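You operate a simulated robot arm through the tools that you are given. There is no shell and no other tool. Be economical: measure what you need, move in short steps, check, and stop when the job is done.

The job below is to be done with a simulated robot arm. You get a single attempt, and the scene is never put back.

TASK
Fetch the orange block and set it on the shelf of the narrow bench. Then take the red tray from the relay end of the short bench and put it on the wide white module. Then take the relay from the top of the short bench and put it on the top of the green cabinet. Then fetch the narrow gland and set it on top of the brown can on the top of the short bench. Then fetch the blue keypad and set it on the relay end of the short bench. Then fetch the white module from the tester end of the near bench and set it on the red plate there. Then take the bulged can from the blue mat and leave it on the bench in front of the steel bath. The order counts. Set down upright: bulged can.

The check looks at the end state, three seconds after you hand in, the way a careful person would. Anything else that was tipped, shoved, dropped, spilled or broken makes it a failure.

THE ROBOT
A 7-joint arm with a fingered hand on a trunk, on a base that drives. Base frame: it is fixed to the floor where the robot stands at the start and does not move with it; the origin is under the middle of the robot, x ahead of it, y to its left, z up; the surface under the hand at the start is at about z = 720. Units: mm, rad, N and s.
Its first joint turns from -1.204 to 3.002 rad. Places, roughly: bench in front of the steel bath (47x21 cm) [-3300, 420, 720]; blue keypad [-1250, -750, 750]; bulged can [-1250, -250, 750]; can [500, -250, 750]; narrow gland [500, -250, 750]; orange block (2x6x5 cm) [500, 0, 700]; red plate (15x13x2 cm) [-1200, -1200, 700]; relay [500, -250, 750]; relay end of the short bench [700, 300, 700]; shelf of the narrow bench (18x22 cm) [-1460, 2600, 300]; top of the green cabinet [1800, 4400, 1000]; white module [-1250, -1000, 750]; wide white module [-1000, -3000, 750]. Payload 5 kg.
Tool frame: the origin (TCP) lies between the finger pads and is the grasp point; the fingertips stand 32 mm ahead of it; z points along the fingers, y is the line along which they close. The gripper opens to 160 mm. The gripper's body begins 89 mm behind the TCP. The gripper is a hand of 3 fingers: y runs from the thumb to the fingers, the wrist lies at [0, 0, -252] in the tool frame, and closing takes about 1.5 s.
Orientation is that of the tool frame in the base frame, as a unit quaternion [w, x, y, z]. With the fingers straight down and closing along the base's y, the tool's x points along the base's -x, its y along +y and its z along -z.

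THE INTERFACE
- The arm moves only by the tool arm_command. Its argument "steps" is a list that holds one entry, the list of rows, each a list of 6 numbers: the shift along the tool's x, y, z in mm, then the turn, a rotation vector about the tool's x, y, z in rad. In form: [[[tx, ty, tz, rx, ry, rz], ...]]. A call has 1 to 20 rows; each row shifts and turns the commanded pose from where the row before left it, along the tool's axes as they then stand. "hand" is the gripper command, from -1 (shut) to 1 (fully open), values between in proportion, set as the call begins (left out, the last holds). A row lasts 0.2 s, in which the tool goes at most 50 mm and 0.15 rad; a call with a longer step from one row to the next is refused whole, and so is a gripper value outside its range. Where a pose cannot be reached the arm comes as near as it can. A force on the tool above 40 N (or 10 N above the force at the start of the call, whichever is more), or a blocked arm, ends the call early, and 0.2 s more pass. The fingers move at their own pace (about 108 mm/s each) and stop on an object; they squeeze with about 25 N. The grip force told is the motor's: it shows also when the fingers shut on nothing. Time passes only in rows, and 0.2 s behind the last, so rows that do not move let the fingers close. It gives the time, the measured TCP pose, the force on the tool (base axes), the opening and the grip force at its end, in the units of the frame above (readings bear some noise), with the torque about the TCP (base axes, N m) and any sound that the robot's microphone picked up.
- Cameras (640 x 400 px; columns grow to the right, rows downward): "scene" is now at [73.2, -67.7, 1623.5]; the picture's right is [-0.97, -0.25, 0.00], its down [-0.23, 0.90, -0.36] and it looks along [0.09, -0.35, -0.93] (base axes); focal length 214 px, centre (320, 200). "wrist" rides on the gripper at [65, -4, -116] in the tool frame; the picture's right is [0.06, 1.00, 0.00], its down [-0.87, 0.05, -0.49] and it looks along [-0.49, 0.03, 0.87] (tool axes); focal length 261 px, centre (320, 200). There is no depth. A picture from a camera that has moved, and an enlarged one, comes with that camera's place and axes in the base frame and with its lens. The place of the scene camera against the robot may be out by one fixed shift of up to 18 mm in any direction.
- camera(camera): a new picture of that camera. No time passes.
- slide_trunk(by): slides the trunk up (or, below 0, down) by that many mm; the arm and the scene camera ride with it, the base frame stays. It gives what a move gives, with no picture.
- steer(legs): drives the robot by 1 to 6 legs, each [ahead, left, turn to the left] in mm, mm and rad, along the robot's own axes; the way and the turn of a leg run together, so that a leg with both is an arc; at most 1500 mm and 3.142 rad a leg. The arm and the cameras ride along, it lands a little off, and it stops where it bumps. It gives what a move gives.
- set_fingers(finger1, finger2, thumb_bend): sets how far each is bent, from 0 (flat) to 1 (curled in); at 0.3 the hand is open as for a grip, at 0.7 the pads meet at the TCP. One left out holds its place. A second passes; each finger stops where it meets its share of the squeeze, and holds until it gets a number again. A gripper value or a shape takes the hand back. It gives what a move gives, with no picture; readings hold the bend of each and the force on the fingers (four entries, about 0 where the hand has none), thumb and palm.
- grasp_type(shape): the hand has 3 fingers and takes this shape, open, in about a second: jaw (thumb against the fingers, like two jaws); tri (thumb and two fingers); tip (a fingertip pinch); poke (one finger out to press); point (the index stretched); flat (the hand flat); cup (the hand cupped); fist (a fist). The gripper value then closes the fingers along that shape, each until it touches; the sizes above hold for jaw. It gives what a move gives, with no picture.
- pan_tilt(pan, tilt): turns the head with the scene camera to pan (to the left, within 1.501 rad either way) and tilt (down, from -0.506 to 1.204), counted from straight ahead of the robot. It gives what a move gives.
- close_up(camera, box): a new picture of the part [left, top, right, bottom] of that camera's present view, enlarged. No time passes.
- sign_off(): hands the job in; it is judged then, once.

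Work in short steps. Places have to be worked out from the pictures, the camera data and where the tool is seen: move nearer, look again, correct. Check each grasp and each placing, and mend what went wrong. You have 207 turns and 192 pictures in all, those below and enlarged ones among them. Open the gripper and draw the arm clear of the work before you hand the job in, unless the task says otherwise; then end with one line.

The tools are called after "Emit:" by a JSON object that holds its "name" and its "arguments". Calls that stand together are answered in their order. arm_command: Moves the arm, as the interface text tells. Its arguments: {"type":"object","properties":{"steps":{"type":"array","items":{"type":"array","items":{"type":"array","items":{"type":"number"}}}},"hand":{"type":"number"}},"required":["steps"]} The other tools are called the same way: slide_trunk (by) slides the trunk up or down; grasp_type (shape) gives the hand a shape; set_fingers (finger1, finger2, thumb_bend) moves the fingers one by one; steer (legs) drives the base; pan_tilt (pan, tilt) turns the head that bears the scene camera; camera (camera) takes a picture; close_up (camera, box) takes an enlarged picture of a part of a camera's view; sign_off () hands the job in.

At the start:

```text
time_s: 0.0
tcp_pos: [623.8, -502.6, 1077.2]
tool_rot: [-0.001, 0.001, 1.0, 0.001]
ft_force: [1.3, 0.0, 0.1]
torque: [0.02, -0.01, 0.02]
gripper_width: 160.0
gripper_force: 0.0
shape: jaw
bend: [0.3, 0.3, 0.3]
finger forces: [0.1, 0.0, 0.0, 0.0, 0.1, 0.0]
trunk travel left (down, up): [-825.0, 115.0]
robot x, y, heading: [1.1, 2.6, 0.002]
head pan, tilt: [-1.319, 1.201]
```

scene: 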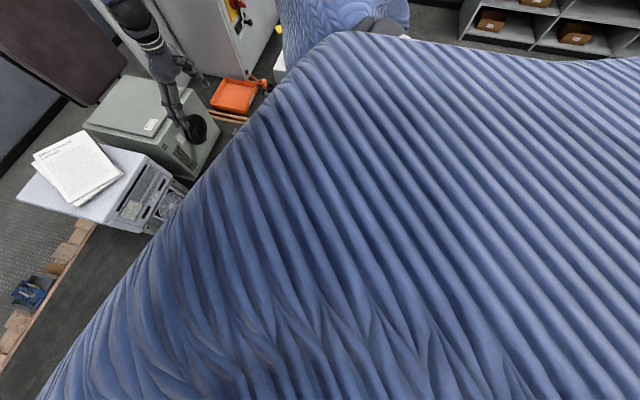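
wrist: 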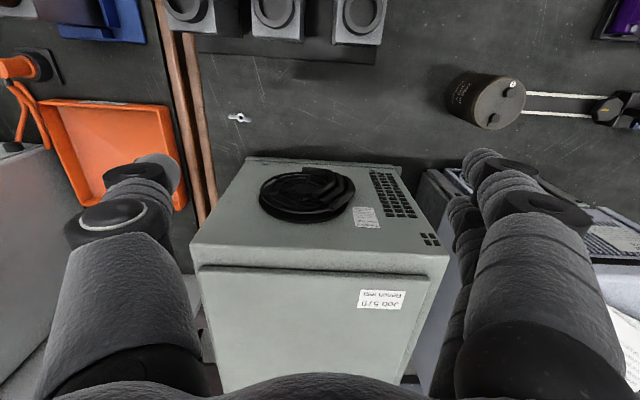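

The scene view is mostly the robot's own cover, so I turn the head to look ahead-right at the short bench.

Emit:
{"name": "pan_tilt", "arguments": {"pan": 0.0, "tilt": 0.7}}

Emit:
{"name": "camera", "arguments": {"camera": "scene"}}

```text
time_s: 1.5
tcp_pos: [623.1, -501.7, 1076.7]
tool_rot: [-0.001, 0.0, 1.0, 0.0]
ft_force: [-0.1, 0.3, -0.2]
torque: [0.01, 0.0, -0.02]
gripper_width: 160.0
gripper_force: 0.1
shape: jaw
bend: [0.3, 0.3, 0.3]
finger forces: [0.1, 0.0, 0.1, 0.0, 0.1, 0.0]
trunk travel left (down, up): [-825.0, 115.0]
robot x, y, heading: [0.7, 1.8, -0.001]
head pan, tilt: [0.0, 0.7]
```

```text
189 pictures are left
camera scene: at [144.2, -13.6, 1659.4], right [0.0, -1.0, 0.0], down [-0.64, 0.0, -0.76], along [0.76, 0.0, -0.64], focal length 214 px, centre (320, 200)
```

scene: 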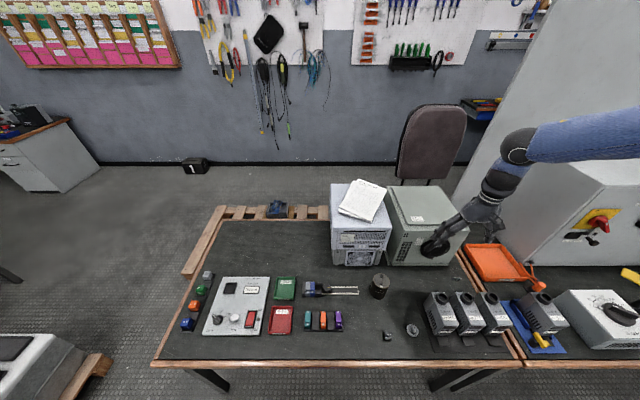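

The short bench is ahead; I enlarge the left and right parts to identify objects.

Emit:
{"name": "close_up", "arguments": {"camera": "scene", "box": [160, 255, 360, 380]}}

Emit:
{"name": "close_up", "arguments": {"camera": "scene", "box": [340, 255, 540, 380]}}

```text
3.20 times, centred on (260, 318) of scene
camera zoom: at [144.2, -13.6, 1659.4], right [0.0, -1.0, 0.0], down [-0.64, 0.0, -0.76], along [0.76, 0.0, -0.64], focal length 686 px, centre (512, -176)
```

zoom: 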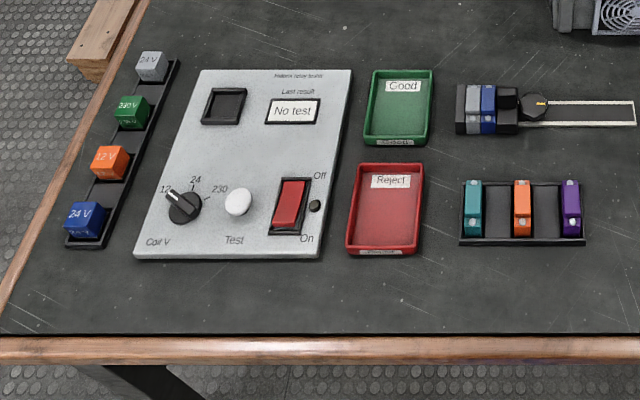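

```text
3.20 times, centred on (440, 318) of scene
camera zoom: at [144.2, -13.6, 1659.4], right [0.0, -1.0, 0.0], down [-0.64, 0.0, -0.76], along [0.76, 0.0, -0.64], focal length 686 px, centre (-64, -176)
```

zoom: 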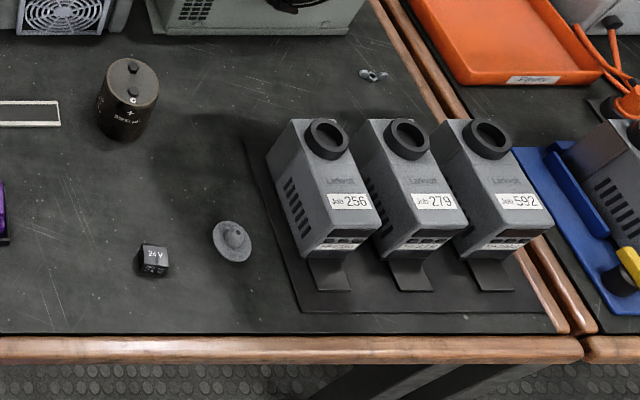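

The orange block sits in the rack at roughly (483, -26). I move the arm above it, staying high.

Emit:
{"name": "arm_command", "arguments": {"steps": [[[14.3, 47.6, 0, 0, 0, 0], [14.3, 47.6, 0, 0, 0, 0], [14.3, 47.6, 0, 0, 0, 0], [14.3, 47.6, 0, 0, 0, 0], [14.3, 47.6, 0, 0, 0, 0], [14.3, 47.6, 0, 0, 0, 0], [14.3, 47.6, 0, 0, 0, 0], [14.3, 47.6, 0, 0, 0, 0], [14.3, 47.6, 0, 0, 0, 0], [14.3, 47.6, 0, 0, 0, 0], [0, 0, 40, 0, 0, 0], [0, 0, 40, 0, 0, 0], [0, 0, 40, 0, 0, 0], [0, 0, 0, 0, 0, 0]]]}}

Emit:
{"name": "camera", "arguments": {"camera": "wrist"}}

Emit:
{"name": "camera", "arguments": {"camera": "scene"}}

```text
time_s: 4.5
tcp_pos: [494.7, -164.7, 1021.8]
tool_rot: [0.0, 0.0, 1.0, 0.003]
ft_force: [0.4, -0.4, -0.3]
torque: [-0.03, 0.01, 0.02]
gripper_width: 159.9
gripper_force: 0.1
shape: jaw
bend: [0.3, 0.3, 0.3]
finger forces: [0.0, 0.1, 0.0, 0.0, 0.0, 0.1]
out of reach, approached as far as the arm can: row 8, 9, 10, 11, 12, 13
trunk travel left (down, up): [-825.0, 115.0]
robot x, y, heading: [-1.1, -2.2, -0.001]
head pan, tilt: [0.0, 0.7]
```

```text
186 pictures are left
camera wrist: at [429.0, -169.9, 1137.0], right [-0.06, 1.0, 0.0], down [0.87, 0.05, 0.49], along [0.49, 0.03, -0.87], focal length 261 px, centre (320, 200)
```

wrist: 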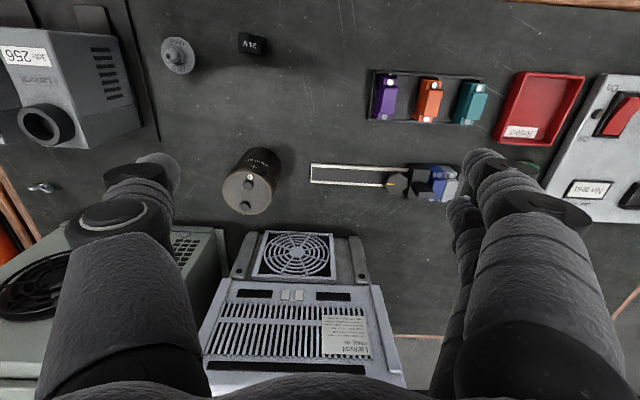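

```text
185 pictures are left
camera scene: at [143.9, -13.1, 1659.5], right [0.0, -1.0, 0.0], down [-0.64, 0.0, -0.76], along [0.76, 0.0, -0.64], focal length 214 px, centre (320, 200)
```

scene: 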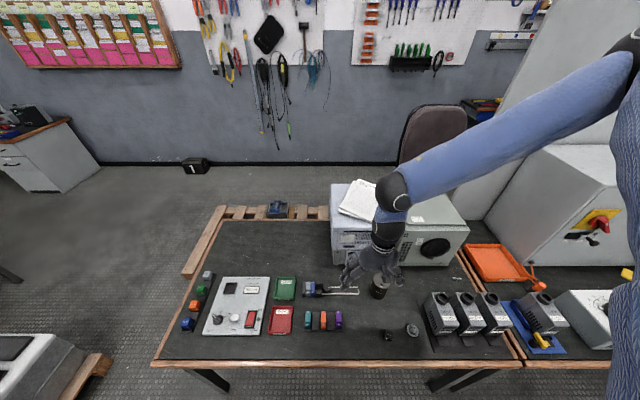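

The arm stopped short at y=-165. I try a small additional move in y to see whether it is a real limit.

Emit:
{"name": "arm_command", "arguments": {"steps": [[[0, 30, 0, 0, 0, 0], [0, 30, 0, 0, 0, 0], [0, 30, 0, 0, 0, 0], [0, 30, 0, 0, 0, 0], [0, 0, 0, 0, 0, 0]]]}}

```text
time_s: 5.7
tcp_pos: [501.5, -133.9, 1074.7]
tool_rot: [0.001, 0.0, 1.0, 0.003]
ft_force: [-0.2, 0.5, -0.5]
torque: [0.02, 0.03, -0.04]
gripper_width: 159.8
gripper_force: 0.0
shape: jaw
bend: [0.3, 0.3, 0.3]
finger forces: [0.1, 0.1, 0.1, 0.1, 0.0, 0.0]
out of reach, approached as far as the arm can: row 1, 2, 3, 4
trunk travel left (down, up): [-825.0, 115.0]
robot x, y, heading: [2.2, -3.3, -0.004]
head pan, tilt: [0.0, 0.7]
```

It seems a joint limit, not a distance limit. I shift the base left instead, so the arm keeps its good side.

Emit:
{"name": "steer", "arguments": {"legs": [[0, 200, 0]]}}

Emit:
{"name": "camera", "arguments": {"camera": "scene"}}

```text
time_s: 7.3
tcp_pos: [501.5, 68.1, 1074.7]
tool_rot: [0.001, -0.001, 1.0, 0.001]
ft_force: [-0.2, 0.8, 0.1]
torque: [-0.06, -0.02, 0.04]
gripper_width: 160.1
gripper_force: 0.0
shape: jaw
bend: [0.3, 0.3, 0.3]
finger forces: [0.0, 0.1, 0.1, 0.0, 0.1, 0.1]
trunk travel left (down, up): [-825.0, 115.0]
robot x, y, heading: [3.6, 201.0, 0.003]
head pan, tilt: [0.0, 0.7]
```

```text
184 pictures are left
camera scene: at [144.2, 189.4, 1659.4], right [0.0, -1.0, 0.0], down [-0.64, 0.0, -0.76], along [0.76, 0.0, -0.64], focal length 214 px, centre (320, 200)
```

scene: 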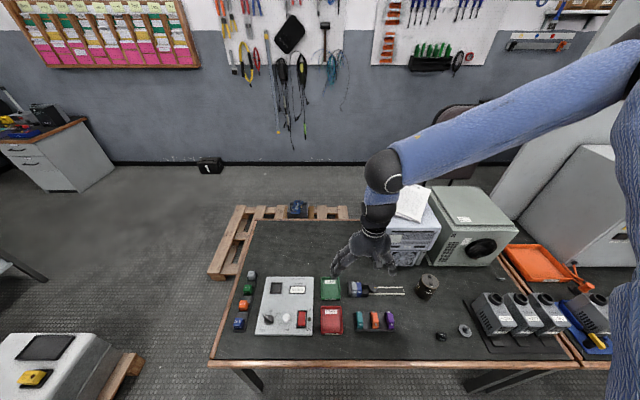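

Now I move to about (488, -28) and down to z≈930, then look with the wrist camera.

Emit:
{"name": "arm_command", "arguments": {"steps": [[[3, -32, 0, 0, 0, 0], [3, -32, 0, 0, 0, 0], [4, -32, 0, 0, 0, 0], [3, 0, 36, 0, 0, 0], [0, 0, 36, 0, 0, 0], [0, 0, 36, 0, 0, 0], [0, 0, 36, 0, 0, 0], [0, 0, 0, 0, 0, 0]]], "hand": -0.3}}

Emit:
{"name": "camera", "arguments": {"camera": "wrist"}}

```text
time_s: 9.1
tcp_pos: [486.9, -34.0, 938.8]
tool_rot: [0.0, -0.001, 1.0, 0.002]
ft_force: [-0.5, 0.0, 0.1]
torque: [0.02, 0.0, 0.04]
gripper_width: 56.6
gripper_force: 0.1
shape: jaw
bend: [0.73, 0.73, 0.7]
finger forces: [0.0, 0.0, 0.0, 0.0, 0.0, 0.0]
out of reach, approached as far as the arm can: row 7
trunk travel left (down, up): [-825.0, 115.0]
robot x, y, heading: [-3.0, 201.3, 0.003]
head pan, tilt: [0.0, 0.7]
```

```text
183 pictures are left
camera wrist: at [421.4, -38.8, 1053.4], right [-0.06, 1.0, 0.0], down [0.87, 0.05, 0.49], along [0.49, 0.04, -0.87], focal length 261 px, centre (320, 200)
```

wrist: 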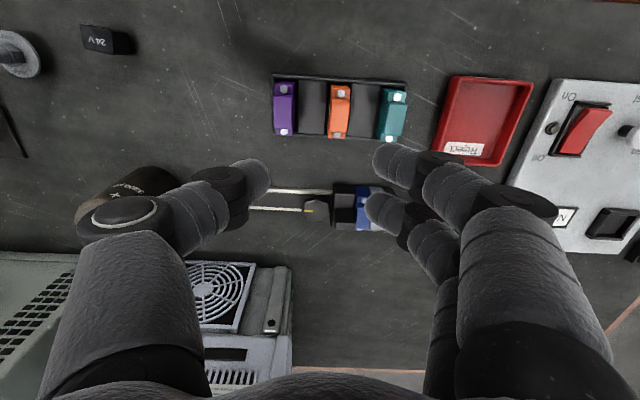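

The arm runs out of downward travel, so I use the trunk. I lower it by 100 and look again.

Emit:
{"name": "slide_trunk", "arguments": {"by": -100}}

Emit:
{"name": "arm_command", "arguments": {"steps": [[[16, 22, 0, 0, 0, 0], [0, 0, 0, 0, 0, 0]]]}}

Emit:
{"name": "camera", "arguments": {"camera": "wrist"}}

```text
time_s: 10.4
tcp_pos: [486.9, -34.9, 838.2]
tool_rot: [0.001, -0.001, 1.0, 0.003]
ft_force: [-0.7, 0.5, 0.2]
torque: [-0.02, 0.0, 0.0]
gripper_width: 56.6
gripper_force: 0.0
shape: jaw
bend: [0.73, 0.73, 0.7]
finger forces: [0.1, 0.0, 0.0, 0.1, 0.1, 0.0]
trunk travel left (down, up): [-725.0, 215.0]
robot x, y, heading: [3.2, 199.7, 0.005]
head pan, tilt: [0.0, 0.7]
```

```text
time_s: 11.0
tcp_pos: [473.3, -24.8, 847.7]
tool_rot: [0.0, -0.001, 1.0, 0.004]
ft_force: [0.1, -0.1, -0.6]
torque: [0.03, 0.02, 0.01]
gripper_width: 56.1
gripper_force: 0.1
shape: jaw
bend: [0.73, 0.73, 0.7]
finger forces: [0.1, 0.0, 0.0, 0.1, 0.0, 0.0]
out of reach, approached as far as the arm can: row 1
trunk travel left (down, up): [-725.0, 215.0]
robot x, y, heading: [-0.6, 198.3, 0.003]
head pan, tilt: [0.0, 0.7]
```

```text
182 pictures are left
camera wrist: at [408.0, -28.4, 964.8], right [-0.06, 1.0, 0.01], down [0.87, 0.05, 0.49], along [0.49, 0.04, -0.87], focal length 261 px, centre (320, 200)
```

wrist: 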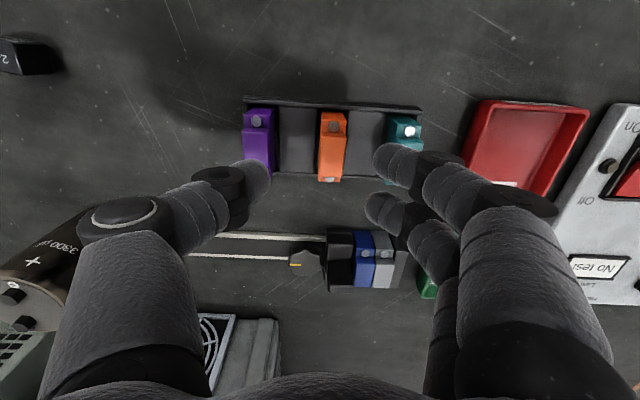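

The arm can't fold tighter here; backing the base gives it room. I back off 100 mm and reach forward again.

Emit:
{"name": "steer", "arguments": {"legs": [[-100, 20, 0]]}}

Emit:
{"name": "arm_command", "arguments": {"steps": [[[-35, 0, 0, 0, 0, 0], [-35, 0, 0, 0, 0, 0], [-30, 0, 0, 0, 0, 0], [0, 0, 10, 0, 0, 0], [0, 0, 0, 0, 0, 0]]]}}

Emit:
{"name": "camera", "arguments": {"camera": "wrist"}}

```text
time_s: 12.2
tcp_pos: [370.8, -3.4, 850.5]
tool_rot: [0.0, 0.0, 1.0, 0.004]
ft_force: [-0.6, -0.2, 0.4]
torque: [0.03, 0.01, 0.01]
gripper_width: 56.3
gripper_force: 0.1
shape: jaw
bend: [0.73, 0.73, 0.7]
finger forces: [0.1, 0.0, 0.1, 0.1, 0.0, 0.0]
trunk travel left (down, up): [-725.0, 215.0]
robot x, y, heading: [-103.3, 220.3, 0.007]
head pan, tilt: [0.0, 0.7]
```

```text
time_s: 13.4
tcp_pos: [470.7, -9.6, 845.2]
tool_rot: [0.0, -0.001, 1.0, 0.004]
ft_force: [0.0, -0.9, -0.2]
torque: [0.0, -0.02, 0.02]
gripper_width: 56.3
gripper_force: 0.0
shape: jaw
bend: [0.73, 0.73, 0.7]
finger forces: [0.1, 0.0, 0.1, 0.1, 0.1, 0.1]
out of reach, approached as far as the arm can: row 4
trunk travel left (down, up): [-725.0, 215.0]
robot x, y, heading: [-101.5, 218.7, -0.001]
head pan, tilt: [0.0, 0.7]
```

```text
181 pictures are left
camera wrist: at [405.3, -14.0, 960.1], right [-0.06, 1.0, 0.01], down [0.87, 0.05, 0.49], along [0.49, 0.04, -0.87], focal length 261 px, centre (320, 200)
```

wrist: 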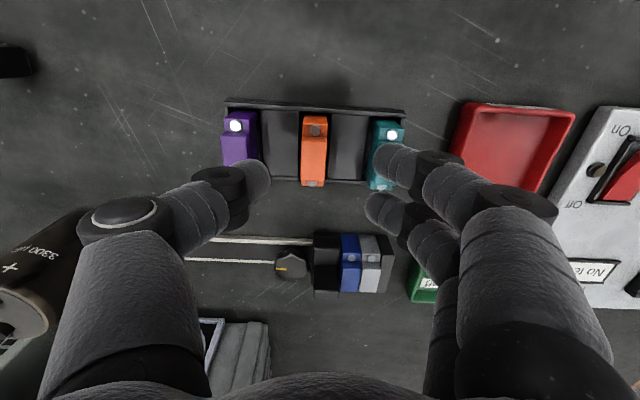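

The block centre is near (468, -13). I narrow the opening to 40 mm to clear neighbours, centre it, and lower the trunk 55.

Emit:
{"name": "arm_command", "arguments": {"steps": [[[0, -2, 0, 0, 0, 0], [0, 0, 0, 0, 0, 0]]], "hand": -0.5}}

Emit:
{"name": "slide_trunk", "arguments": {"by": -50}}

Emit:
{"name": "camera", "arguments": {"camera": "wrist"}}

```text
time_s: 14.0
tcp_pos: [470.0, -10.8, 844.9]
tool_rot: [0.0, 0.0, 1.0, 0.004]
ft_force: [0.2, 0.7, 1.1]
torque: [0.0, 0.01, -0.01]
gripper_width: 40.5
gripper_force: 0.0
shape: jaw
bend: [0.73, 0.73, 0.7]
finger forces: [0.0, 0.1, 0.0, 0.1, 0.1, 0.0]
trunk travel left (down, up): [-725.0, 215.0]
robot x, y, heading: [-104.4, 221.6, -0.001]
head pan, tilt: [0.0, 0.7]
```

```text
time_s: 14.9
tcp_pos: [470.2, -11.1, 793.6]
tool_rot: [0.0, 0.0, 1.0, 0.004]
ft_force: [-0.4, 1.2, 0.8]
torque: [-0.02, 0.0, -0.01]
gripper_width: 40.5
gripper_force: 0.0
shape: jaw
bend: [0.73, 0.73, 0.7]
finger forces: [0.0, 0.0, 0.0, 0.0, 0.1, 0.1]
trunk travel left (down, up): [-675.0, 265.0]
robot x, y, heading: [-101.0, 222.0, 0.003]
head pan, tilt: [0.0, 0.7]
```

```text
180 pictures are left
camera wrist: at [405.0, -15.7, 910.5], right [-0.06, 1.0, 0.01], down [0.87, 0.05, 0.49], along [0.49, 0.04, -0.87], focal length 261 px, centre (320, 200)
```

wrist: 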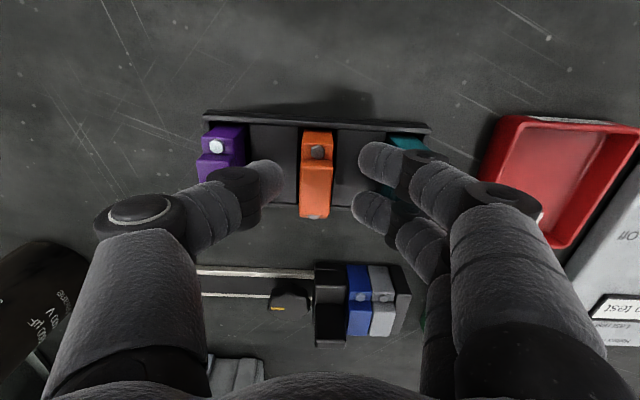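

Fingers straddle the block (top at z≈767). I lower 35 mm more and close.

Emit:
{"name": "slide_trunk", "arguments": {"by": -35}}

Emit:
{"name": "arm_command", "arguments": {"steps": [[[0, 0, 0, 0, 0, 0], [0, 0, 0, 0, 0, 0], [0, 0, 0, 0, 0, 0], [0, 0, 0, 0, 0, 0], [0, 0, 0, 0, 0, 0]]], "hand": -1}}

Emit:
{"name": "camera", "arguments": {"camera": "wrist"}}

```text
time_s: 15.4
tcp_pos: [472.6, -10.9, 779.5]
tool_rot: [0.003, -0.001, 1.0, 0.005]
ft_force: [-3.8, -6.4, 13.5]
torque: [0.61, 0.0, 0.13]
gripper_width: 39.0
gripper_force: 0.0
shape: jaw
bend: [0.73, 0.74, 0.7]
finger forces: [7.0, 8.5, 0.1, 0.0, 0.1, 0.0]
trunk travel left (down, up): [-658.0, 282.0]
robot x, y, heading: [-103.7, 221.2, 0.001]
head pan, tilt: [0.0, 0.7]
stopped: the force on the tool passed its limit at 50 N (the readings are from after the stop); the commanded pose is now the measured one
```

```text
time_s: 16.6
tcp_pos: [471.6, -9.6, 780.0]
tool_rot: [0.001, 0.0, 1.0, 0.004]
ft_force: [-1.9, -4.5, 6.4]
torque: [-0.17, 0.05, 0.04]
gripper_width: 18.1
gripper_force: 25.1
shape: jaw
bend: [0.74, 0.73, 0.71]
finger forces: [7.2, 12.1, 0.0, 0.1, 24.8, 0.0]
trunk travel left (down, up): [-658.0, 282.0]
robot x, y, heading: [-100.6, 221.2, 0.003]
head pan, tilt: [0.0, 0.7]
```

```text
179 pictures are left
camera wrist: at [405.8, -15.2, 895.2], right [-0.06, 1.0, 0.01], down [0.87, 0.05, 0.49], along [0.49, 0.04, -0.87], focal length 261 px, centre (320, 200)
```

wrist: 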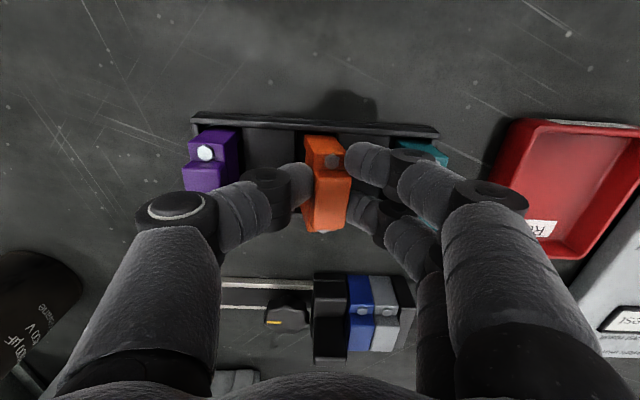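

Gripped at 18 mm width. Lift with the trunk and check that teal and purple stayed.

Emit:
{"name": "slide_trunk", "arguments": {"by": 120}}

Emit:
{"name": "camera", "arguments": {"camera": "wrist"}}

Emit:
{"name": "close_up", "arguments": {"camera": "scene", "box": [220, 240, 460, 390]}}

```text
time_s: 18.1
tcp_pos: [471.3, -10.5, 900.1]
tool_rot: [0.0, -0.002, 1.0, 0.004]
ft_force: [0.2, 0.2, -0.8]
torque: [0.02, 0.04, 0.02]
gripper_width: 17.7
gripper_force: 24.9
shape: jaw
bend: [0.74, 0.73, 0.71]
finger forces: [8.2, 12.3, 0.0, 0.0, 21.0, 0.0]
trunk travel left (down, up): [-778.0, 162.0]
robot x, y, heading: [-100.6, 219.3, 0.003]
head pan, tilt: [0.0, 0.7]
```

```text
178 pictures are left
camera wrist: at [406.2, -15.2, 1014.8], right [-0.06, 1.0, 0.01], down [0.87, 0.05, 0.49], along [0.49, 0.04, -0.87], focal length 261 px, centre (320, 200)
```

wrist: 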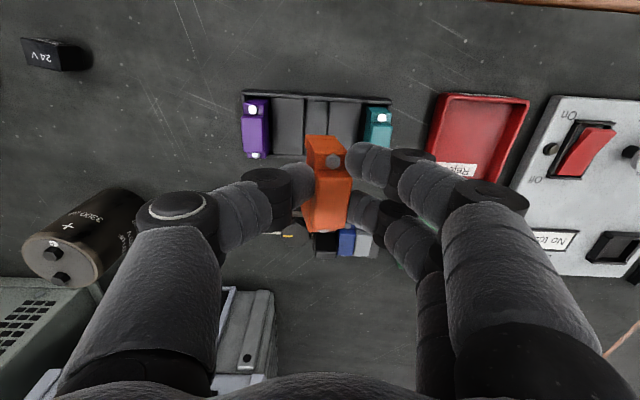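

```text
2.67 times, centred on (340, 315) of scene
camera zoom: at [43.3, 207.7, 1612.4], right [0.0, -1.0, 0.0], down [-0.64, 0.0, -0.76], along [0.76, 0.0, -0.64], focal length 572 px, centre (267, -107)
```

zoom: 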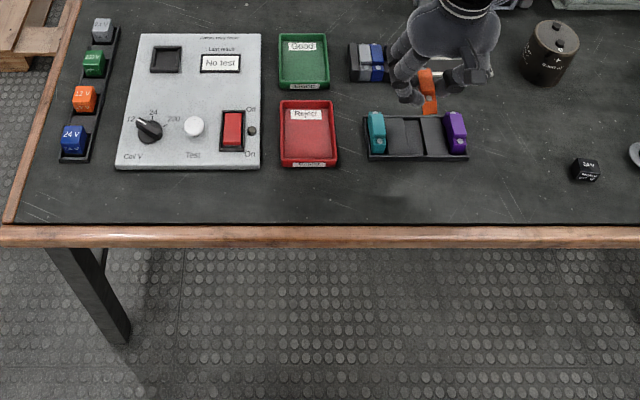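

Block held, rack intact. Raise the arm a little and look to the left to plan the drive.

Emit:
{"name": "pan_tilt", "arguments": {"pan": 1.4, "tilt": 0.35}}

Emit:
{"name": "camera", "arguments": {"camera": "scene"}}

```text
time_s: 19.6
tcp_pos: [472.1, -11.2, 899.7]
tool_rot: [0.0, -0.001, 1.0, 0.004]
ft_force: [-0.1, -0.5, 0.3]
torque: [-0.04, -0.04, -0.01]
gripper_width: 17.5
gripper_force: 25.1
shape: jaw
bend: [0.74, 0.73, 0.71]
finger forces: [8.3, 12.3, 0.1, 0.0, 21.0, 0.0]
trunk travel left (down, up): [-778.0, 162.0]
robot x, y, heading: [-103.2, 221.6, 0.003]
head pan, tilt: [1.4, 0.351]
```

```text
176 pictures are left
camera scene: at [-25.9, 299.5, 1643.9], right [0.99, -0.17, 0.0], down [-0.06, -0.34, -0.94], along [0.16, 0.93, -0.34], focal length 214 px, centre (320, 200)
```

scene: 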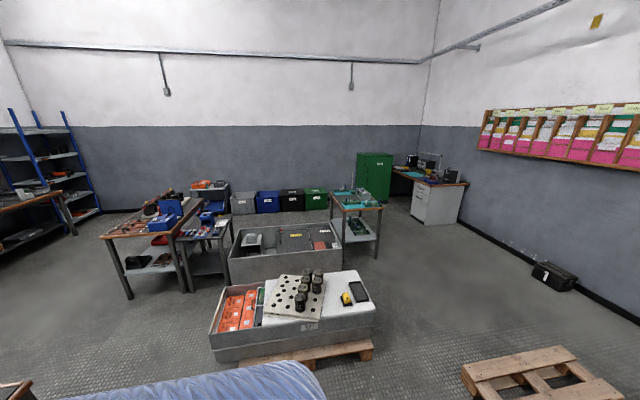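

I enlarge the region where the narrow bench's shelf should project (about px 156,251).

Emit:
{"name": "close_up", "arguments": {"camera": "scene", "box": [80, 170, 260, 305]}}

Emit:
{"name": "close_up", "arguments": {"camera": "scene", "box": [300, 140, 480, 275]}}

```text
2.96 times, centred on (170, 238) of scene
camera zoom: at [-25.9, 299.5, 1643.9], right [0.99, -0.17, 0.0], down [-0.06, -0.34, -0.94], along [0.16, 0.93, -0.34], focal length 636 px, centre (764, 89)
```

zoom: 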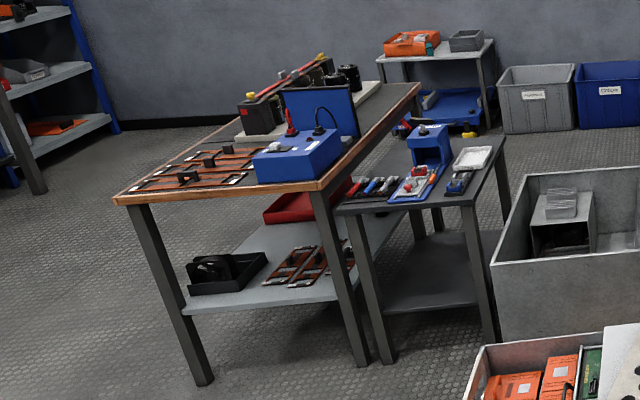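

```text
2.96 times, centred on (390, 208) of scene
camera zoom: at [-25.9, 299.5, 1643.9], right [0.99, -0.17, 0.0], down [-0.06, -0.34, -0.94], along [0.16, 0.93, -0.34], focal length 636 px, centre (113, 178)
```

zoom: 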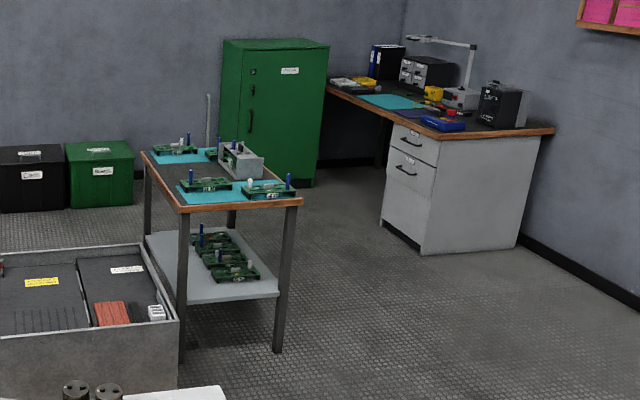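

The shelf spot lies under the wood-topped bench, whose west side is open. I turn left in place and look from there to plan the way.

Emit:
{"name": "steer", "arguments": {"legs": [[-150, 0, 0], [0, 0, 1.57]]}}

Emit:
{"name": "pan_tilt", "arguments": {"pan": 0.6, "tilt": 0.6}}

Emit:
{"name": "camera", "arguments": {"camera": "scene"}}

```text
time_s: 24.8
tcp_pos: [-7.3, 788.1, 899.1]
tool_rot: [-0.002, -0.699, 0.715, 0.003]
ft_force: [0.2, -0.2, -1.0]
torque: [0.02, -0.02, 0.04]
gripper_width: 17.4
gripper_force: 25.1
shape: jaw
bend: [0.74, 0.73, 0.71]
finger forces: [8.2, 12.2, 0.1, 0.1, 20.8, 0.1]
trunk travel left (down, up): [-778.0, 162.0]
robot x, y, heading: [-249.4, 221.8, 1.546]
head pan, tilt: [1.4, 0.351]
```

```text
time_s: 25.9
tcp_pos: [-7.0, 788.4, 900.0]
tool_rot: [-0.002, -0.7, 0.714, 0.003]
ft_force: [0.0, 0.2, 0.3]
torque: [0.01, 0.01, 0.02]
gripper_width: 17.6
gripper_force: 24.8
shape: jaw
bend: [0.74, 0.73, 0.71]
finger forces: [8.2, 12.1, 0.0, 0.0, 20.7, 0.0]
trunk travel left (down, up): [-778.0, 162.0]
robot x, y, heading: [-253.4, 221.2, 1.548]
head pan, tilt: [0.6, 0.6]
```

```text
173 pictures are left
camera scene: at [-289.7, 332.6, 1621.2], right [0.84, 0.55, 0.0], down [0.31, -0.47, -0.83], along [-0.45, 0.69, -0.56], focal length 214 px, centre (320, 200)
```

scene: 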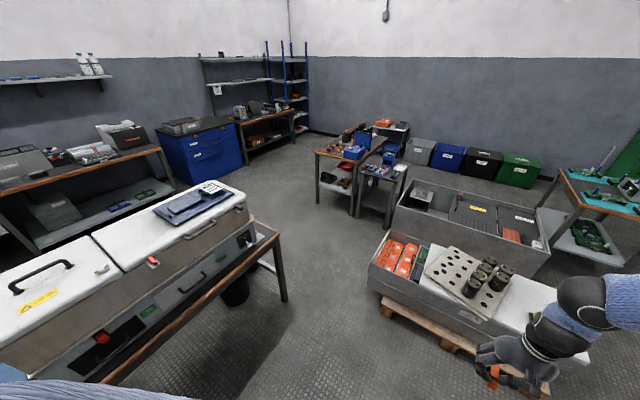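

The gap between the near bench's end and the crate is about 0.7 m. I drive in steps: forward-left, then turn to NW and pass diagonally.

Emit:
{"name": "steer", "arguments": {"legs": [[660, 250, 0], [0, 0, 0.73], [950, 0, 0]]}}

Emit:
{"name": "pan_tilt", "arguments": {"pan": -0.3, "tilt": 0.6}}

Emit:
{"name": "camera", "arguments": {"camera": "scene"}}

```text
time_s: 36.3
tcp_pos: [-1285.3, 2214.0, 899.4]
tool_rot: [0.003, 0.903, -0.429, -0.003]
ft_force: [0.0, 0.5, 0.4]
torque: [0.02, 0.01, 0.02]
gripper_width: 17.6
gripper_force: 25.5
shape: jaw
bend: [0.74, 0.73, 0.71]
finger forces: [8.2, 12.3, 0.0, 0.0, 20.9, 0.0]
trunk travel left (down, up): [-778.0, 162.0]
robot x, y, heading: [-1100.6, 1620.2, 2.255]
head pan, tilt: [0.6, 0.6]
```

```text
time_s: 37.5
tcp_pos: [-1283.3, 2212.7, 898.7]
tool_rot: [0.004, 0.903, -0.429, -0.003]
ft_force: [0.5, 0.5, -0.7]
torque: [0.02, 0.01, -0.01]
gripper_width: 17.5
gripper_force: 24.9
shape: jaw
bend: [0.74, 0.73, 0.71]
finger forces: [8.3, 12.3, 0.1, 0.1, 21.0, 0.0]
trunk travel left (down, up): [-778.0, 162.0]
robot x, y, heading: [-1102.2, 1620.7, 2.255]
head pan, tilt: [-0.3, 0.6]
```

```text
172 pictures are left
camera scene: at [-1157.4, 1730.8, 1621.1], right [0.93, 0.38, 0.0], down [0.21, -0.52, -0.82], along [-0.31, 0.76, -0.57], focal length 214 px, centre (320, 200)
```

scene: 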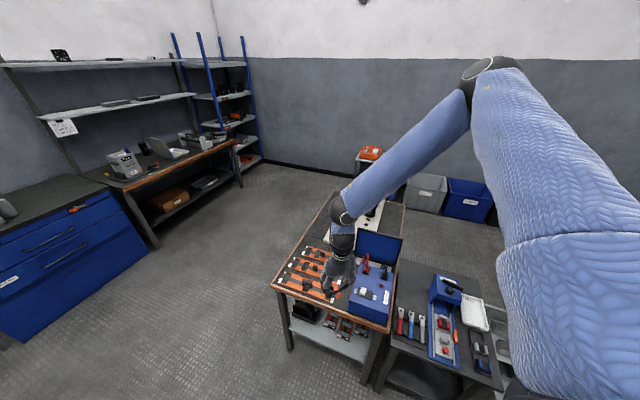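

I'm past the gap. Now I drive west, then north along the bench's west side, then turn to face +x.

Emit:
{"name": "steer", "arguments": {"legs": [[664, 814, 0], [969, -726, 0], [0, 0, -2.255]]}}

Emit:
{"name": "pan_tilt", "arguments": {"pan": -0.3, "tilt": 0.8}}

Emit:
{"name": "camera", "arguments": {"camera": "scene"}}

Emit:
{"name": "camera", "arguments": {"camera": "wrist"}}

```text
time_s: 53.9
tcp_pos: [-1608.8, 2640.2, 899.7]
tool_rot: [0.001, -0.032, 0.999, 0.005]
ft_force: [0.1, 0.5, -1.1]
torque: [-0.01, 0.01, 0.01]
gripper_width: 17.4
gripper_force: 25.2
shape: jaw
bend: [0.74, 0.73, 0.71]
finger forces: [8.0, 12.1, 0.0, 0.0, 20.6, 0.1]
trunk travel left (down, up): [-778.0, 162.0]
robot x, y, heading: [-2197.1, 2835.2, 0.061]
head pan, tilt: [-0.3, 0.6]
```

```text
time_s: 54.6
tcp_pos: [-1608.3, 2641.2, 899.1]
tool_rot: [0.001, -0.032, 0.999, 0.004]
ft_force: [0.3, -0.2, -1.3]
torque: [0.0, -0.02, 0.0]
gripper_width: 17.3
gripper_force: 25.0
shape: jaw
bend: [0.74, 0.73, 0.71]
finger forces: [8.0, 12.0, 0.1, 0.0, 20.6, 0.0]
trunk travel left (down, up): [-778.0, 162.0]
robot x, y, heading: [-2194.5, 2837.5, 0.063]
head pan, tilt: [-0.3, 0.799]
```

```text
171 pictures are left
camera scene: at [-2057.0, 2808.0, 1604.3], right [-0.24, -0.97, 0.0], down [-0.7, 0.17, -0.7], along [0.68, -0.16, -0.72], focal length 214 px, centre (320, 200)
```

scene: 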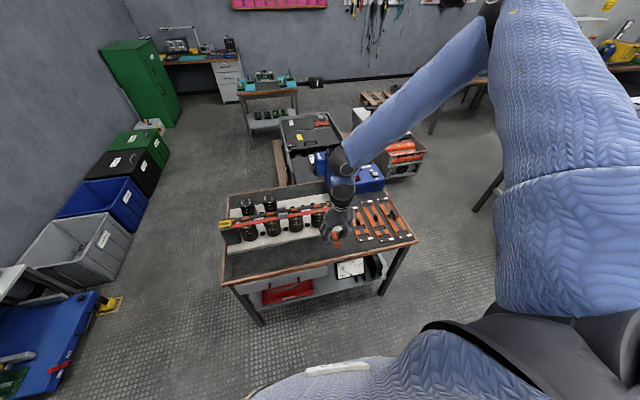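

```text
170 pictures are left
camera wrist: at [-1673.8, 2632.7, 1015.1], right [-0.13, 0.99, 0.01], down [0.86, 0.1, 0.49], along [0.49, 0.07, -0.87], focal length 261 px, centre (320, 200)
```

wrist: 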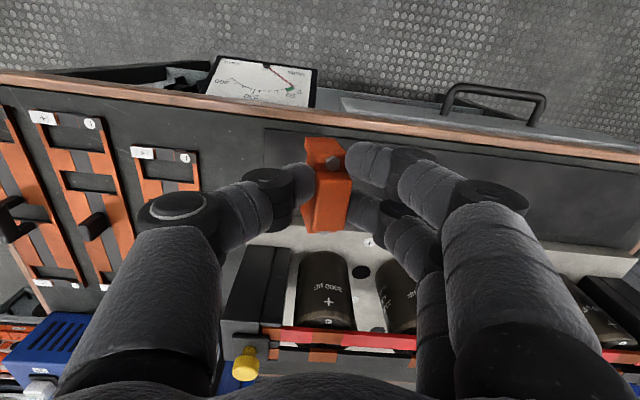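

I enlarge the shelf area as seen from the west.

Emit:
{"name": "close_up", "arguments": {"camera": "scene", "box": [215, 210, 425, 340]}}

```text
3.05 times, centred on (320, 275) of scene
camera zoom: at [-2057.0, 2808.0, 1604.3], right [-0.24, -0.97, 0.0], down [-0.7, 0.17, -0.7], along [0.68, -0.16, -0.72], focal length 654 px, centre (320, -29)
```

zoom: 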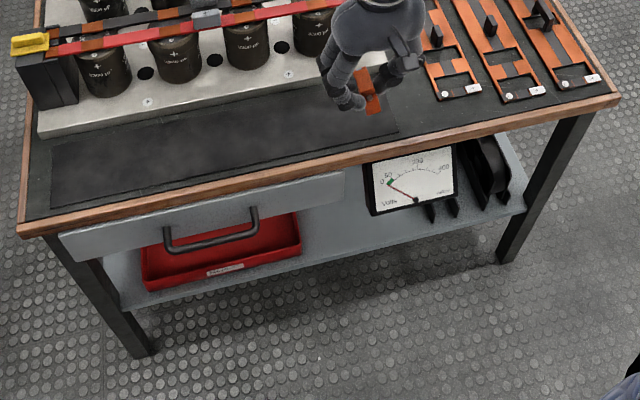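

There is a free spot between the red tray and the meter. I back off 320 mm so the arm clears the bench, then lower the trunk to see under the top.

Emit:
{"name": "steer", "arguments": {"legs": [[-330, 0, -0.06]]}}

Emit:
{"name": "slide_trunk", "arguments": {"by": -480}}

Emit:
{"name": "pan_tilt", "arguments": {"pan": -0.2, "tilt": 0.6}}

Emit:
{"name": "camera", "arguments": {"camera": "scene"}}

```text
time_s: 56.8
tcp_pos: [-1951.2, 2595.1, 899.9]
tool_rot: [0.002, -0.001, 1.0, 0.004]
ft_force: [-0.1, 0.7, -0.3]
torque: [-0.03, -0.02, 0.04]
gripper_width: 17.7
gripper_force: 24.8
shape: jaw
bend: [0.74, 0.73, 0.71]
finger forces: [8.0, 12.1, 0.0, 0.1, 20.7, 0.1]
trunk travel left (down, up): [-778.0, 162.0]
robot x, y, heading: [-2527.8, 2826.0, 0.006]
head pan, tilt: [-0.3, 0.799]
```

```text
refused: -480 is not a number from -400 to 400
```

```text
time_s: 57.6
tcp_pos: [-1950.6, 2595.7, 898.9]
tool_rot: [0.0, -0.002, 1.0, 0.004]
ft_force: [0.3, -0.7, -0.8]
torque: [0.02, 0.02, -0.04]
gripper_width: 17.6
gripper_force: 25.0
shape: jaw
bend: [0.74, 0.73, 0.71]
finger forces: [8.0, 12.2, 0.0, 0.0, 20.6, 0.0]
trunk travel left (down, up): [-778.0, 162.0]
robot x, y, heading: [-2525.8, 2825.4, -0.001]
head pan, tilt: [-0.201, 0.6]
```

```text
168 pictures are left
camera scene: at [-2377.6, 2795.7, 1621.0], right [-0.2, -0.98, 0.0], down [-0.55, 0.11, -0.82], along [0.81, -0.16, -0.57], focal length 214 px, centre (320, 200)
```

scene: 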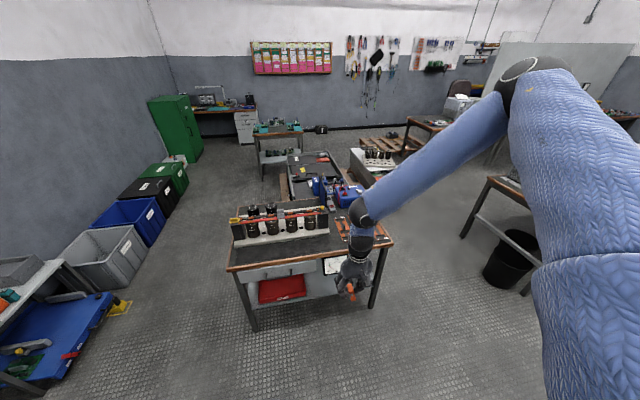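

Lower in two slides and look under the bench top.

Emit:
{"name": "slide_trunk", "arguments": {"by": -400}}

Emit:
{"name": "camera", "arguments": {"camera": "scene"}}

Emit:
{"name": "camera", "arguments": {"camera": "wrist"}}

```text
time_s: 61.4
tcp_pos: [-1951.2, 2595.3, 500.3]
tool_rot: [0.001, -0.001, 1.0, 0.004]
ft_force: [0.0, 0.1, -0.3]
torque: [0.03, 0.03, 0.03]
gripper_width: 17.5
gripper_force: 24.7
shape: jaw
bend: [0.74, 0.73, 0.71]
finger forces: [7.9, 12.0, 0.0, 0.0, 20.5, 0.0]
trunk travel left (down, up): [-378.0, 562.0]
robot x, y, heading: [-2520.5, 2825.7, 0.001]
head pan, tilt: [-0.201, 0.6]
```

```text
167 pictures are left
camera scene: at [-2378.1, 2795.9, 1221.2], right [-0.2, -0.98, 0.0], down [-0.55, 0.11, -0.82], along [0.81, -0.16, -0.57], focal length 214 px, centre (320, 200)
```

scene: 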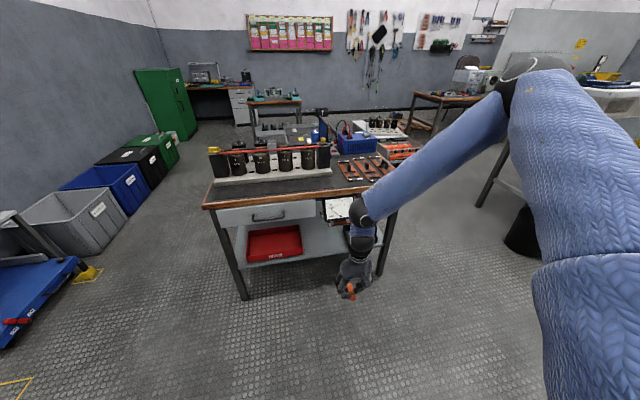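

```text
166 pictures are left
camera wrist: at [-2016.8, 2590.6, 615.2], right [-0.06, 1.0, 0.01], down [0.87, 0.05, 0.49], along [0.49, 0.04, -0.87], focal length 261 px, centre (320, 200)
```

wrist: 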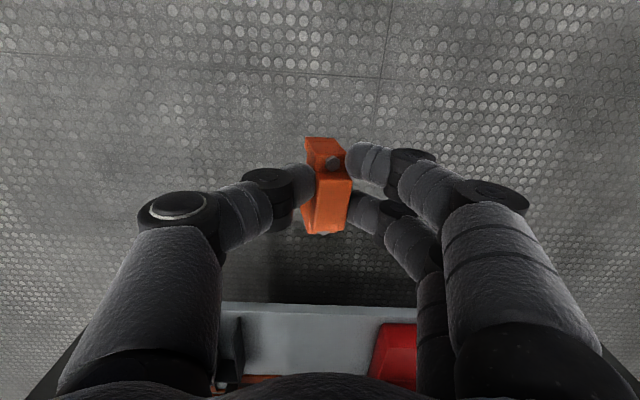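

The shelf's west front is visible. I pitch the tool up toward pointing +x (1.2 rad) while easing forward 160 mm.

Emit:
{"name": "arm_command", "arguments": {"steps": [[[-20, 0, 0, 0, -0.148, 0], [-19.8, 0, 3, 0, -0.148, 0], [-19.1, 0, 5.9, 0, -0.148, 0], [-18, 0, 8.7, 0, -0.148, 0], [-16.5, 0, 11.3, 0, -0.148, 0], [-14.6, 0, 13.6, 0, -0.148, 0], [-12.4, 0, 15.7, 0, -0.148, 0], [-10, 0, 17.3, 0, -0.148, 0], [0, 0, 0, 0, 0, 0]]]}}

Emit:
{"name": "camera", "arguments": {"camera": "wrist"}}

Emit:
{"name": "camera", "arguments": {"camera": "scene"}}

```text
time_s: 63.4
tcp_pos: [-1765.2, 2535.4, 618.1]
tool_rot: [0.551, 0.001, 0.835, 0.004]
ft_force: [0.2, -0.6, -0.9]
torque: [0.0, 0.0, 0.01]
gripper_width: 17.0
gripper_force: 25.1
shape: jaw
bend: [0.74, 0.73, 0.71]
finger forces: [7.0, 12.4, 0.0, 0.0, 20.2, 0.0]
out of reach, approached as far as the arm can: row 3, 4, 5, 6, 7, 8
trunk travel left (down, up): [-378.0, 562.0]
robot x, y, heading: [-2524.2, 2826.9, -0.0]
head pan, tilt: [-0.201, 0.6]
```

```text
165 pictures are left
camera wrist: at [-1896.8, 2531.8, 602.8], right [-0.03, 1.0, -0.05], down [-0.11, 0.05, 0.99], along [0.99, 0.03, 0.11], focal length 261 px, centre (320, 200)
```

wrist: 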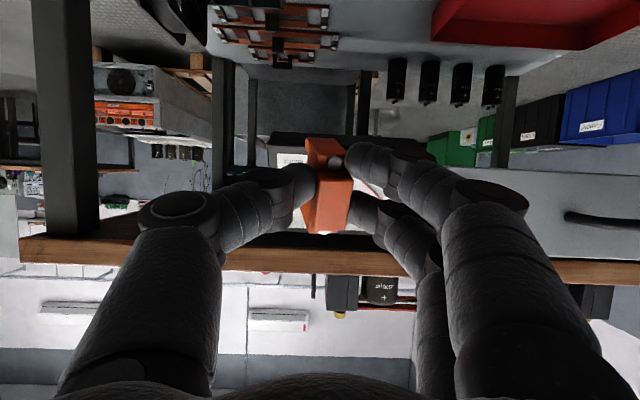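

```text
164 pictures are left
camera scene: at [-2378.0, 2795.7, 1221.1], right [-0.2, -0.98, 0.0], down [-0.55, 0.11, -0.82], along [0.81, -0.16, -0.57], focal length 214 px, centre (320, 200)
```

scene: 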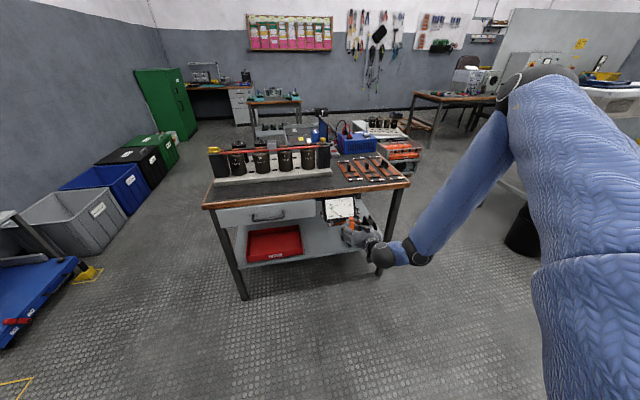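

The tool is now about 23° below horizontal at z 618, drifted to y 2535. I shift the base left 90 and lower the trunk 220, then look.

Emit:
{"name": "steer", "arguments": {"legs": [[0, 95, 0]]}}

Emit:
{"name": "slide_trunk", "arguments": {"by": -200}}

Emit:
{"name": "camera", "arguments": {"camera": "wrist"}}

Emit:
{"name": "camera", "arguments": {"camera": "scene"}}

```text
time_s: 64.5
tcp_pos: [-1765.1, 2634.1, 617.8]
tool_rot: [0.551, 0.0, 0.835, 0.005]
ft_force: [-1.7, 0.6, 0.4]
torque: [-0.02, 0.0, 0.01]
gripper_width: 17.2
gripper_force: 25.3
shape: jaw
bend: [0.74, 0.73, 0.71]
finger forces: [7.0, 12.4, 0.1, 0.1, 20.2, 0.0]
trunk travel left (down, up): [-378.0, 562.0]
robot x, y, heading: [-2522.7, 2917.8, 0.003]
head pan, tilt: [-0.201, 0.6]
```

```text
time_s: 66.7
tcp_pos: [-1764.6, 2633.5, 418.2]
tool_rot: [0.551, 0.001, 0.834, 0.005]
ft_force: [-0.3, -0.4, -1.2]
torque: [-0.01, 0.04, 0.01]
gripper_width: 16.8
gripper_force: 25.3
shape: jaw
bend: [0.74, 0.73, 0.71]
finger forces: [7.1, 12.4, 0.1, 0.0, 20.2, 0.0]
trunk travel left (down, up): [-178.0, 762.0]
robot x, y, heading: [-2520.1, 2923.1, 0.004]
head pan, tilt: [-0.201, 0.6]
```

```text
163 pictures are left
camera wrist: at [-1896.6, 2629.1, 403.1], right [-0.03, 1.0, -0.05], down [-0.11, 0.05, 0.99], along [0.99, 0.03, 0.11], focal length 261 px, centre (320, 200)
```

wrist: 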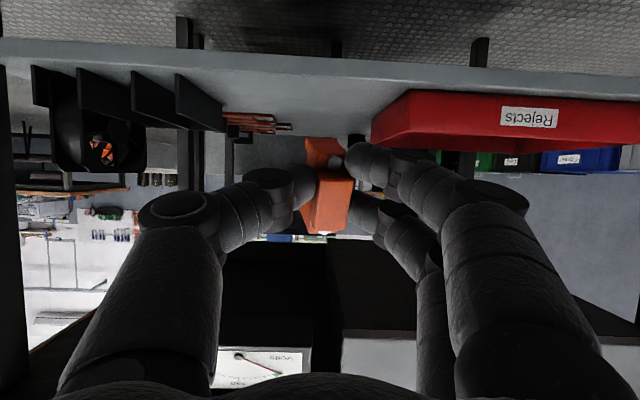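

```text
162 pictures are left
camera scene: at [-2378.3, 2891.5, 1021.2], right [-0.2, -0.98, 0.0], down [-0.55, 0.11, -0.82], along [0.81, -0.16, -0.57], focal length 214 px, centre (320, 200)
```

scene: 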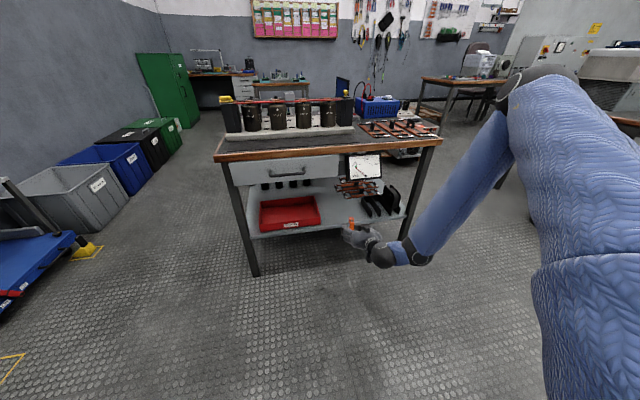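

The free spot spans y≈2470–2695, x≈-1590…-1300. I drive forward 250 and right 44 so the block hangs over its centre.

Emit:
{"name": "steer", "arguments": {"legs": [[0, -42, 0], [252, 0, 0]]}}

Emit:
{"name": "camera", "arguments": {"camera": "wrist"}}

Emit:
{"name": "camera", "arguments": {"camera": "scene"}}

```text
time_s: 69.0
tcp_pos: [-1507.8, 2587.8, 416.9]
tool_rot: [0.551, 0.002, 0.834, 0.004]
ft_force: [-0.4, 0.1, -0.8]
torque: [-0.01, 0.02, -0.01]
gripper_width: 17.2
gripper_force: 25.4
shape: jaw
bend: [0.74, 0.73, 0.71]
finger forces: [7.0, 12.4, 0.0, 0.0, 20.2, 0.0]
trunk travel left (down, up): [-178.0, 762.0]
robot x, y, heading: [-2265.1, 2878.4, -0.008]
head pan, tilt: [-0.201, 0.6]
```

```text
161 pictures are left
camera wrist: at [-1640.4, 2583.9, 403.0], right [-0.02, 1.0, -0.05], down [-0.11, 0.05, 0.99], along [0.99, 0.03, 0.11], focal length 261 px, centre (320, 200)
```

wrist: 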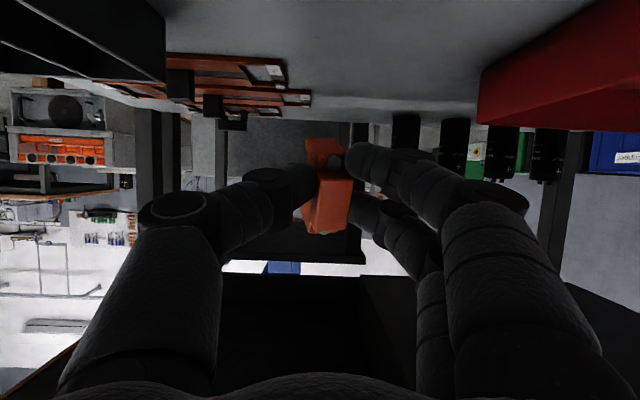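

```text
160 pictures are left
camera scene: at [-2120.6, 2849.0, 1021.1], right [-0.2, -0.98, 0.0], down [-0.55, 0.11, -0.82], along [0.81, -0.17, -0.57], focal length 214 px, centre (320, 200)
```

scene: 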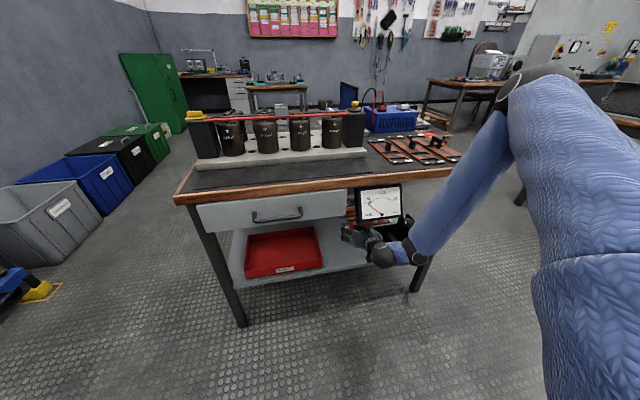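

Clear. Lower until the block touches: first 55 mm, then small steps.

Emit:
{"name": "slide_trunk", "arguments": {"by": -58}}

Emit:
{"name": "slide_trunk", "arguments": {"by": -10}}

Emit:
{"name": "camera", "arguments": {"camera": "wrist"}}

```text
time_s: 70.0
tcp_pos: [-1508.7, 2586.6, 360.2]
tool_rot: [0.552, 0.003, 0.834, 0.004]
ft_force: [0.2, -1.0, -0.3]
torque: [0.0, 0.02, 0.03]
gripper_width: 17.2
gripper_force: 24.7
shape: jaw
bend: [0.74, 0.73, 0.71]
finger forces: [7.0, 12.4, 0.1, 0.0, 20.2, 0.1]
trunk travel left (down, up): [-120.0, 820.0]
robot x, y, heading: [-2265.4, 2886.2, -0.003]
head pan, tilt: [-0.201, 0.6]
```

```text
time_s: 70.6
tcp_pos: [-1508.0, 2588.4, 350.3]
tool_rot: [0.551, 0.003, 0.834, 0.004]
ft_force: [0.2, 0.2, 0.0]
torque: [0.01, 0.02, -0.05]
gripper_width: 17.0
gripper_force: 24.9
shape: jaw
bend: [0.74, 0.73, 0.71]
finger forces: [7.0, 12.4, 0.0, 0.0, 20.2, 0.0]
trunk travel left (down, up): [-110.0, 830.0]
robot x, y, heading: [-2264.5, 2884.0, -0.005]
head pan, tilt: [-0.201, 0.6]
```

```text
159 pictures are left
camera wrist: at [-1640.4, 2584.0, 335.1], right [-0.02, 1.0, -0.05], down [-0.11, 0.05, 0.99], along [0.99, 0.03, 0.11], focal length 261 px, centre (320, 200)
```

wrist: 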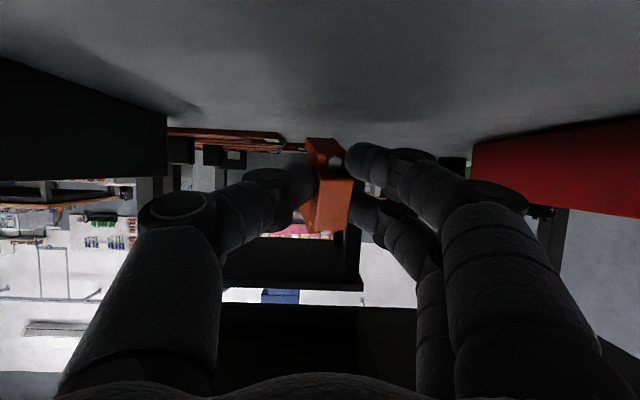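

No contact yet; continue in small steps.

Emit:
{"name": "slide_trunk", "arguments": {"by": -8}}

Emit:
{"name": "slide_trunk", "arguments": {"by": -6}}

Emit:
{"name": "slide_trunk", "arguments": {"by": -5}}

```text
time_s: 71.2
tcp_pos: [-1508.5, 2588.3, 341.8]
tool_rot: [0.551, 0.003, 0.835, 0.003]
ft_force: [0.5, -0.6, -0.7]
torque: [0.02, 0.05, -0.01]
gripper_width: 17.0
gripper_force: 24.9
shape: jaw
bend: [0.74, 0.73, 0.71]
finger forces: [7.0, 12.4, 0.0, 0.0, 20.2, 0.1]
trunk travel left (down, up): [-102.0, 838.0]
robot x, y, heading: [-2270.4, 2882.1, -0.003]
head pan, tilt: [-0.201, 0.6]
```

```text
time_s: 71.7
tcp_pos: [-1507.8, 2587.3, 335.2]
tool_rot: [0.551, 0.003, 0.834, 0.003]
ft_force: [0.9, 0.1, 0.2]
torque: [0.02, 0.01, -0.01]
gripper_width: 16.1
gripper_force: 24.8
shape: jaw
bend: [0.75, 0.72, 0.71]
finger forces: [8.8, 13.5, 0.0, 0.0, 18.8, 0.1]
trunk travel left (down, up): [-96.0, 844.0]
robot x, y, heading: [-2265.4, 2880.9, -0.007]
head pan, tilt: [-0.201, 0.6]
```

```text
time_s: 72.2
tcp_pos: [-1508.7, 2587.8, 331.3]
tool_rot: [0.553, 0.003, 0.833, 0.003]
ft_force: [-1.4, 0.3, 8.7]
torque: [-0.05, -0.35, 0.06]
gripper_width: 16.3
gripper_force: 25.2
shape: jaw
bend: [0.74, 0.72, 0.71]
finger forces: [7.5, 14.2, 0.1, 0.0, 19.6, 0.0]
trunk travel left (down, up): [-91.0, 849.0]
robot x, y, heading: [-2262.0, 2879.8, -0.004]
head pan, tilt: [-0.201, 0.6]
```

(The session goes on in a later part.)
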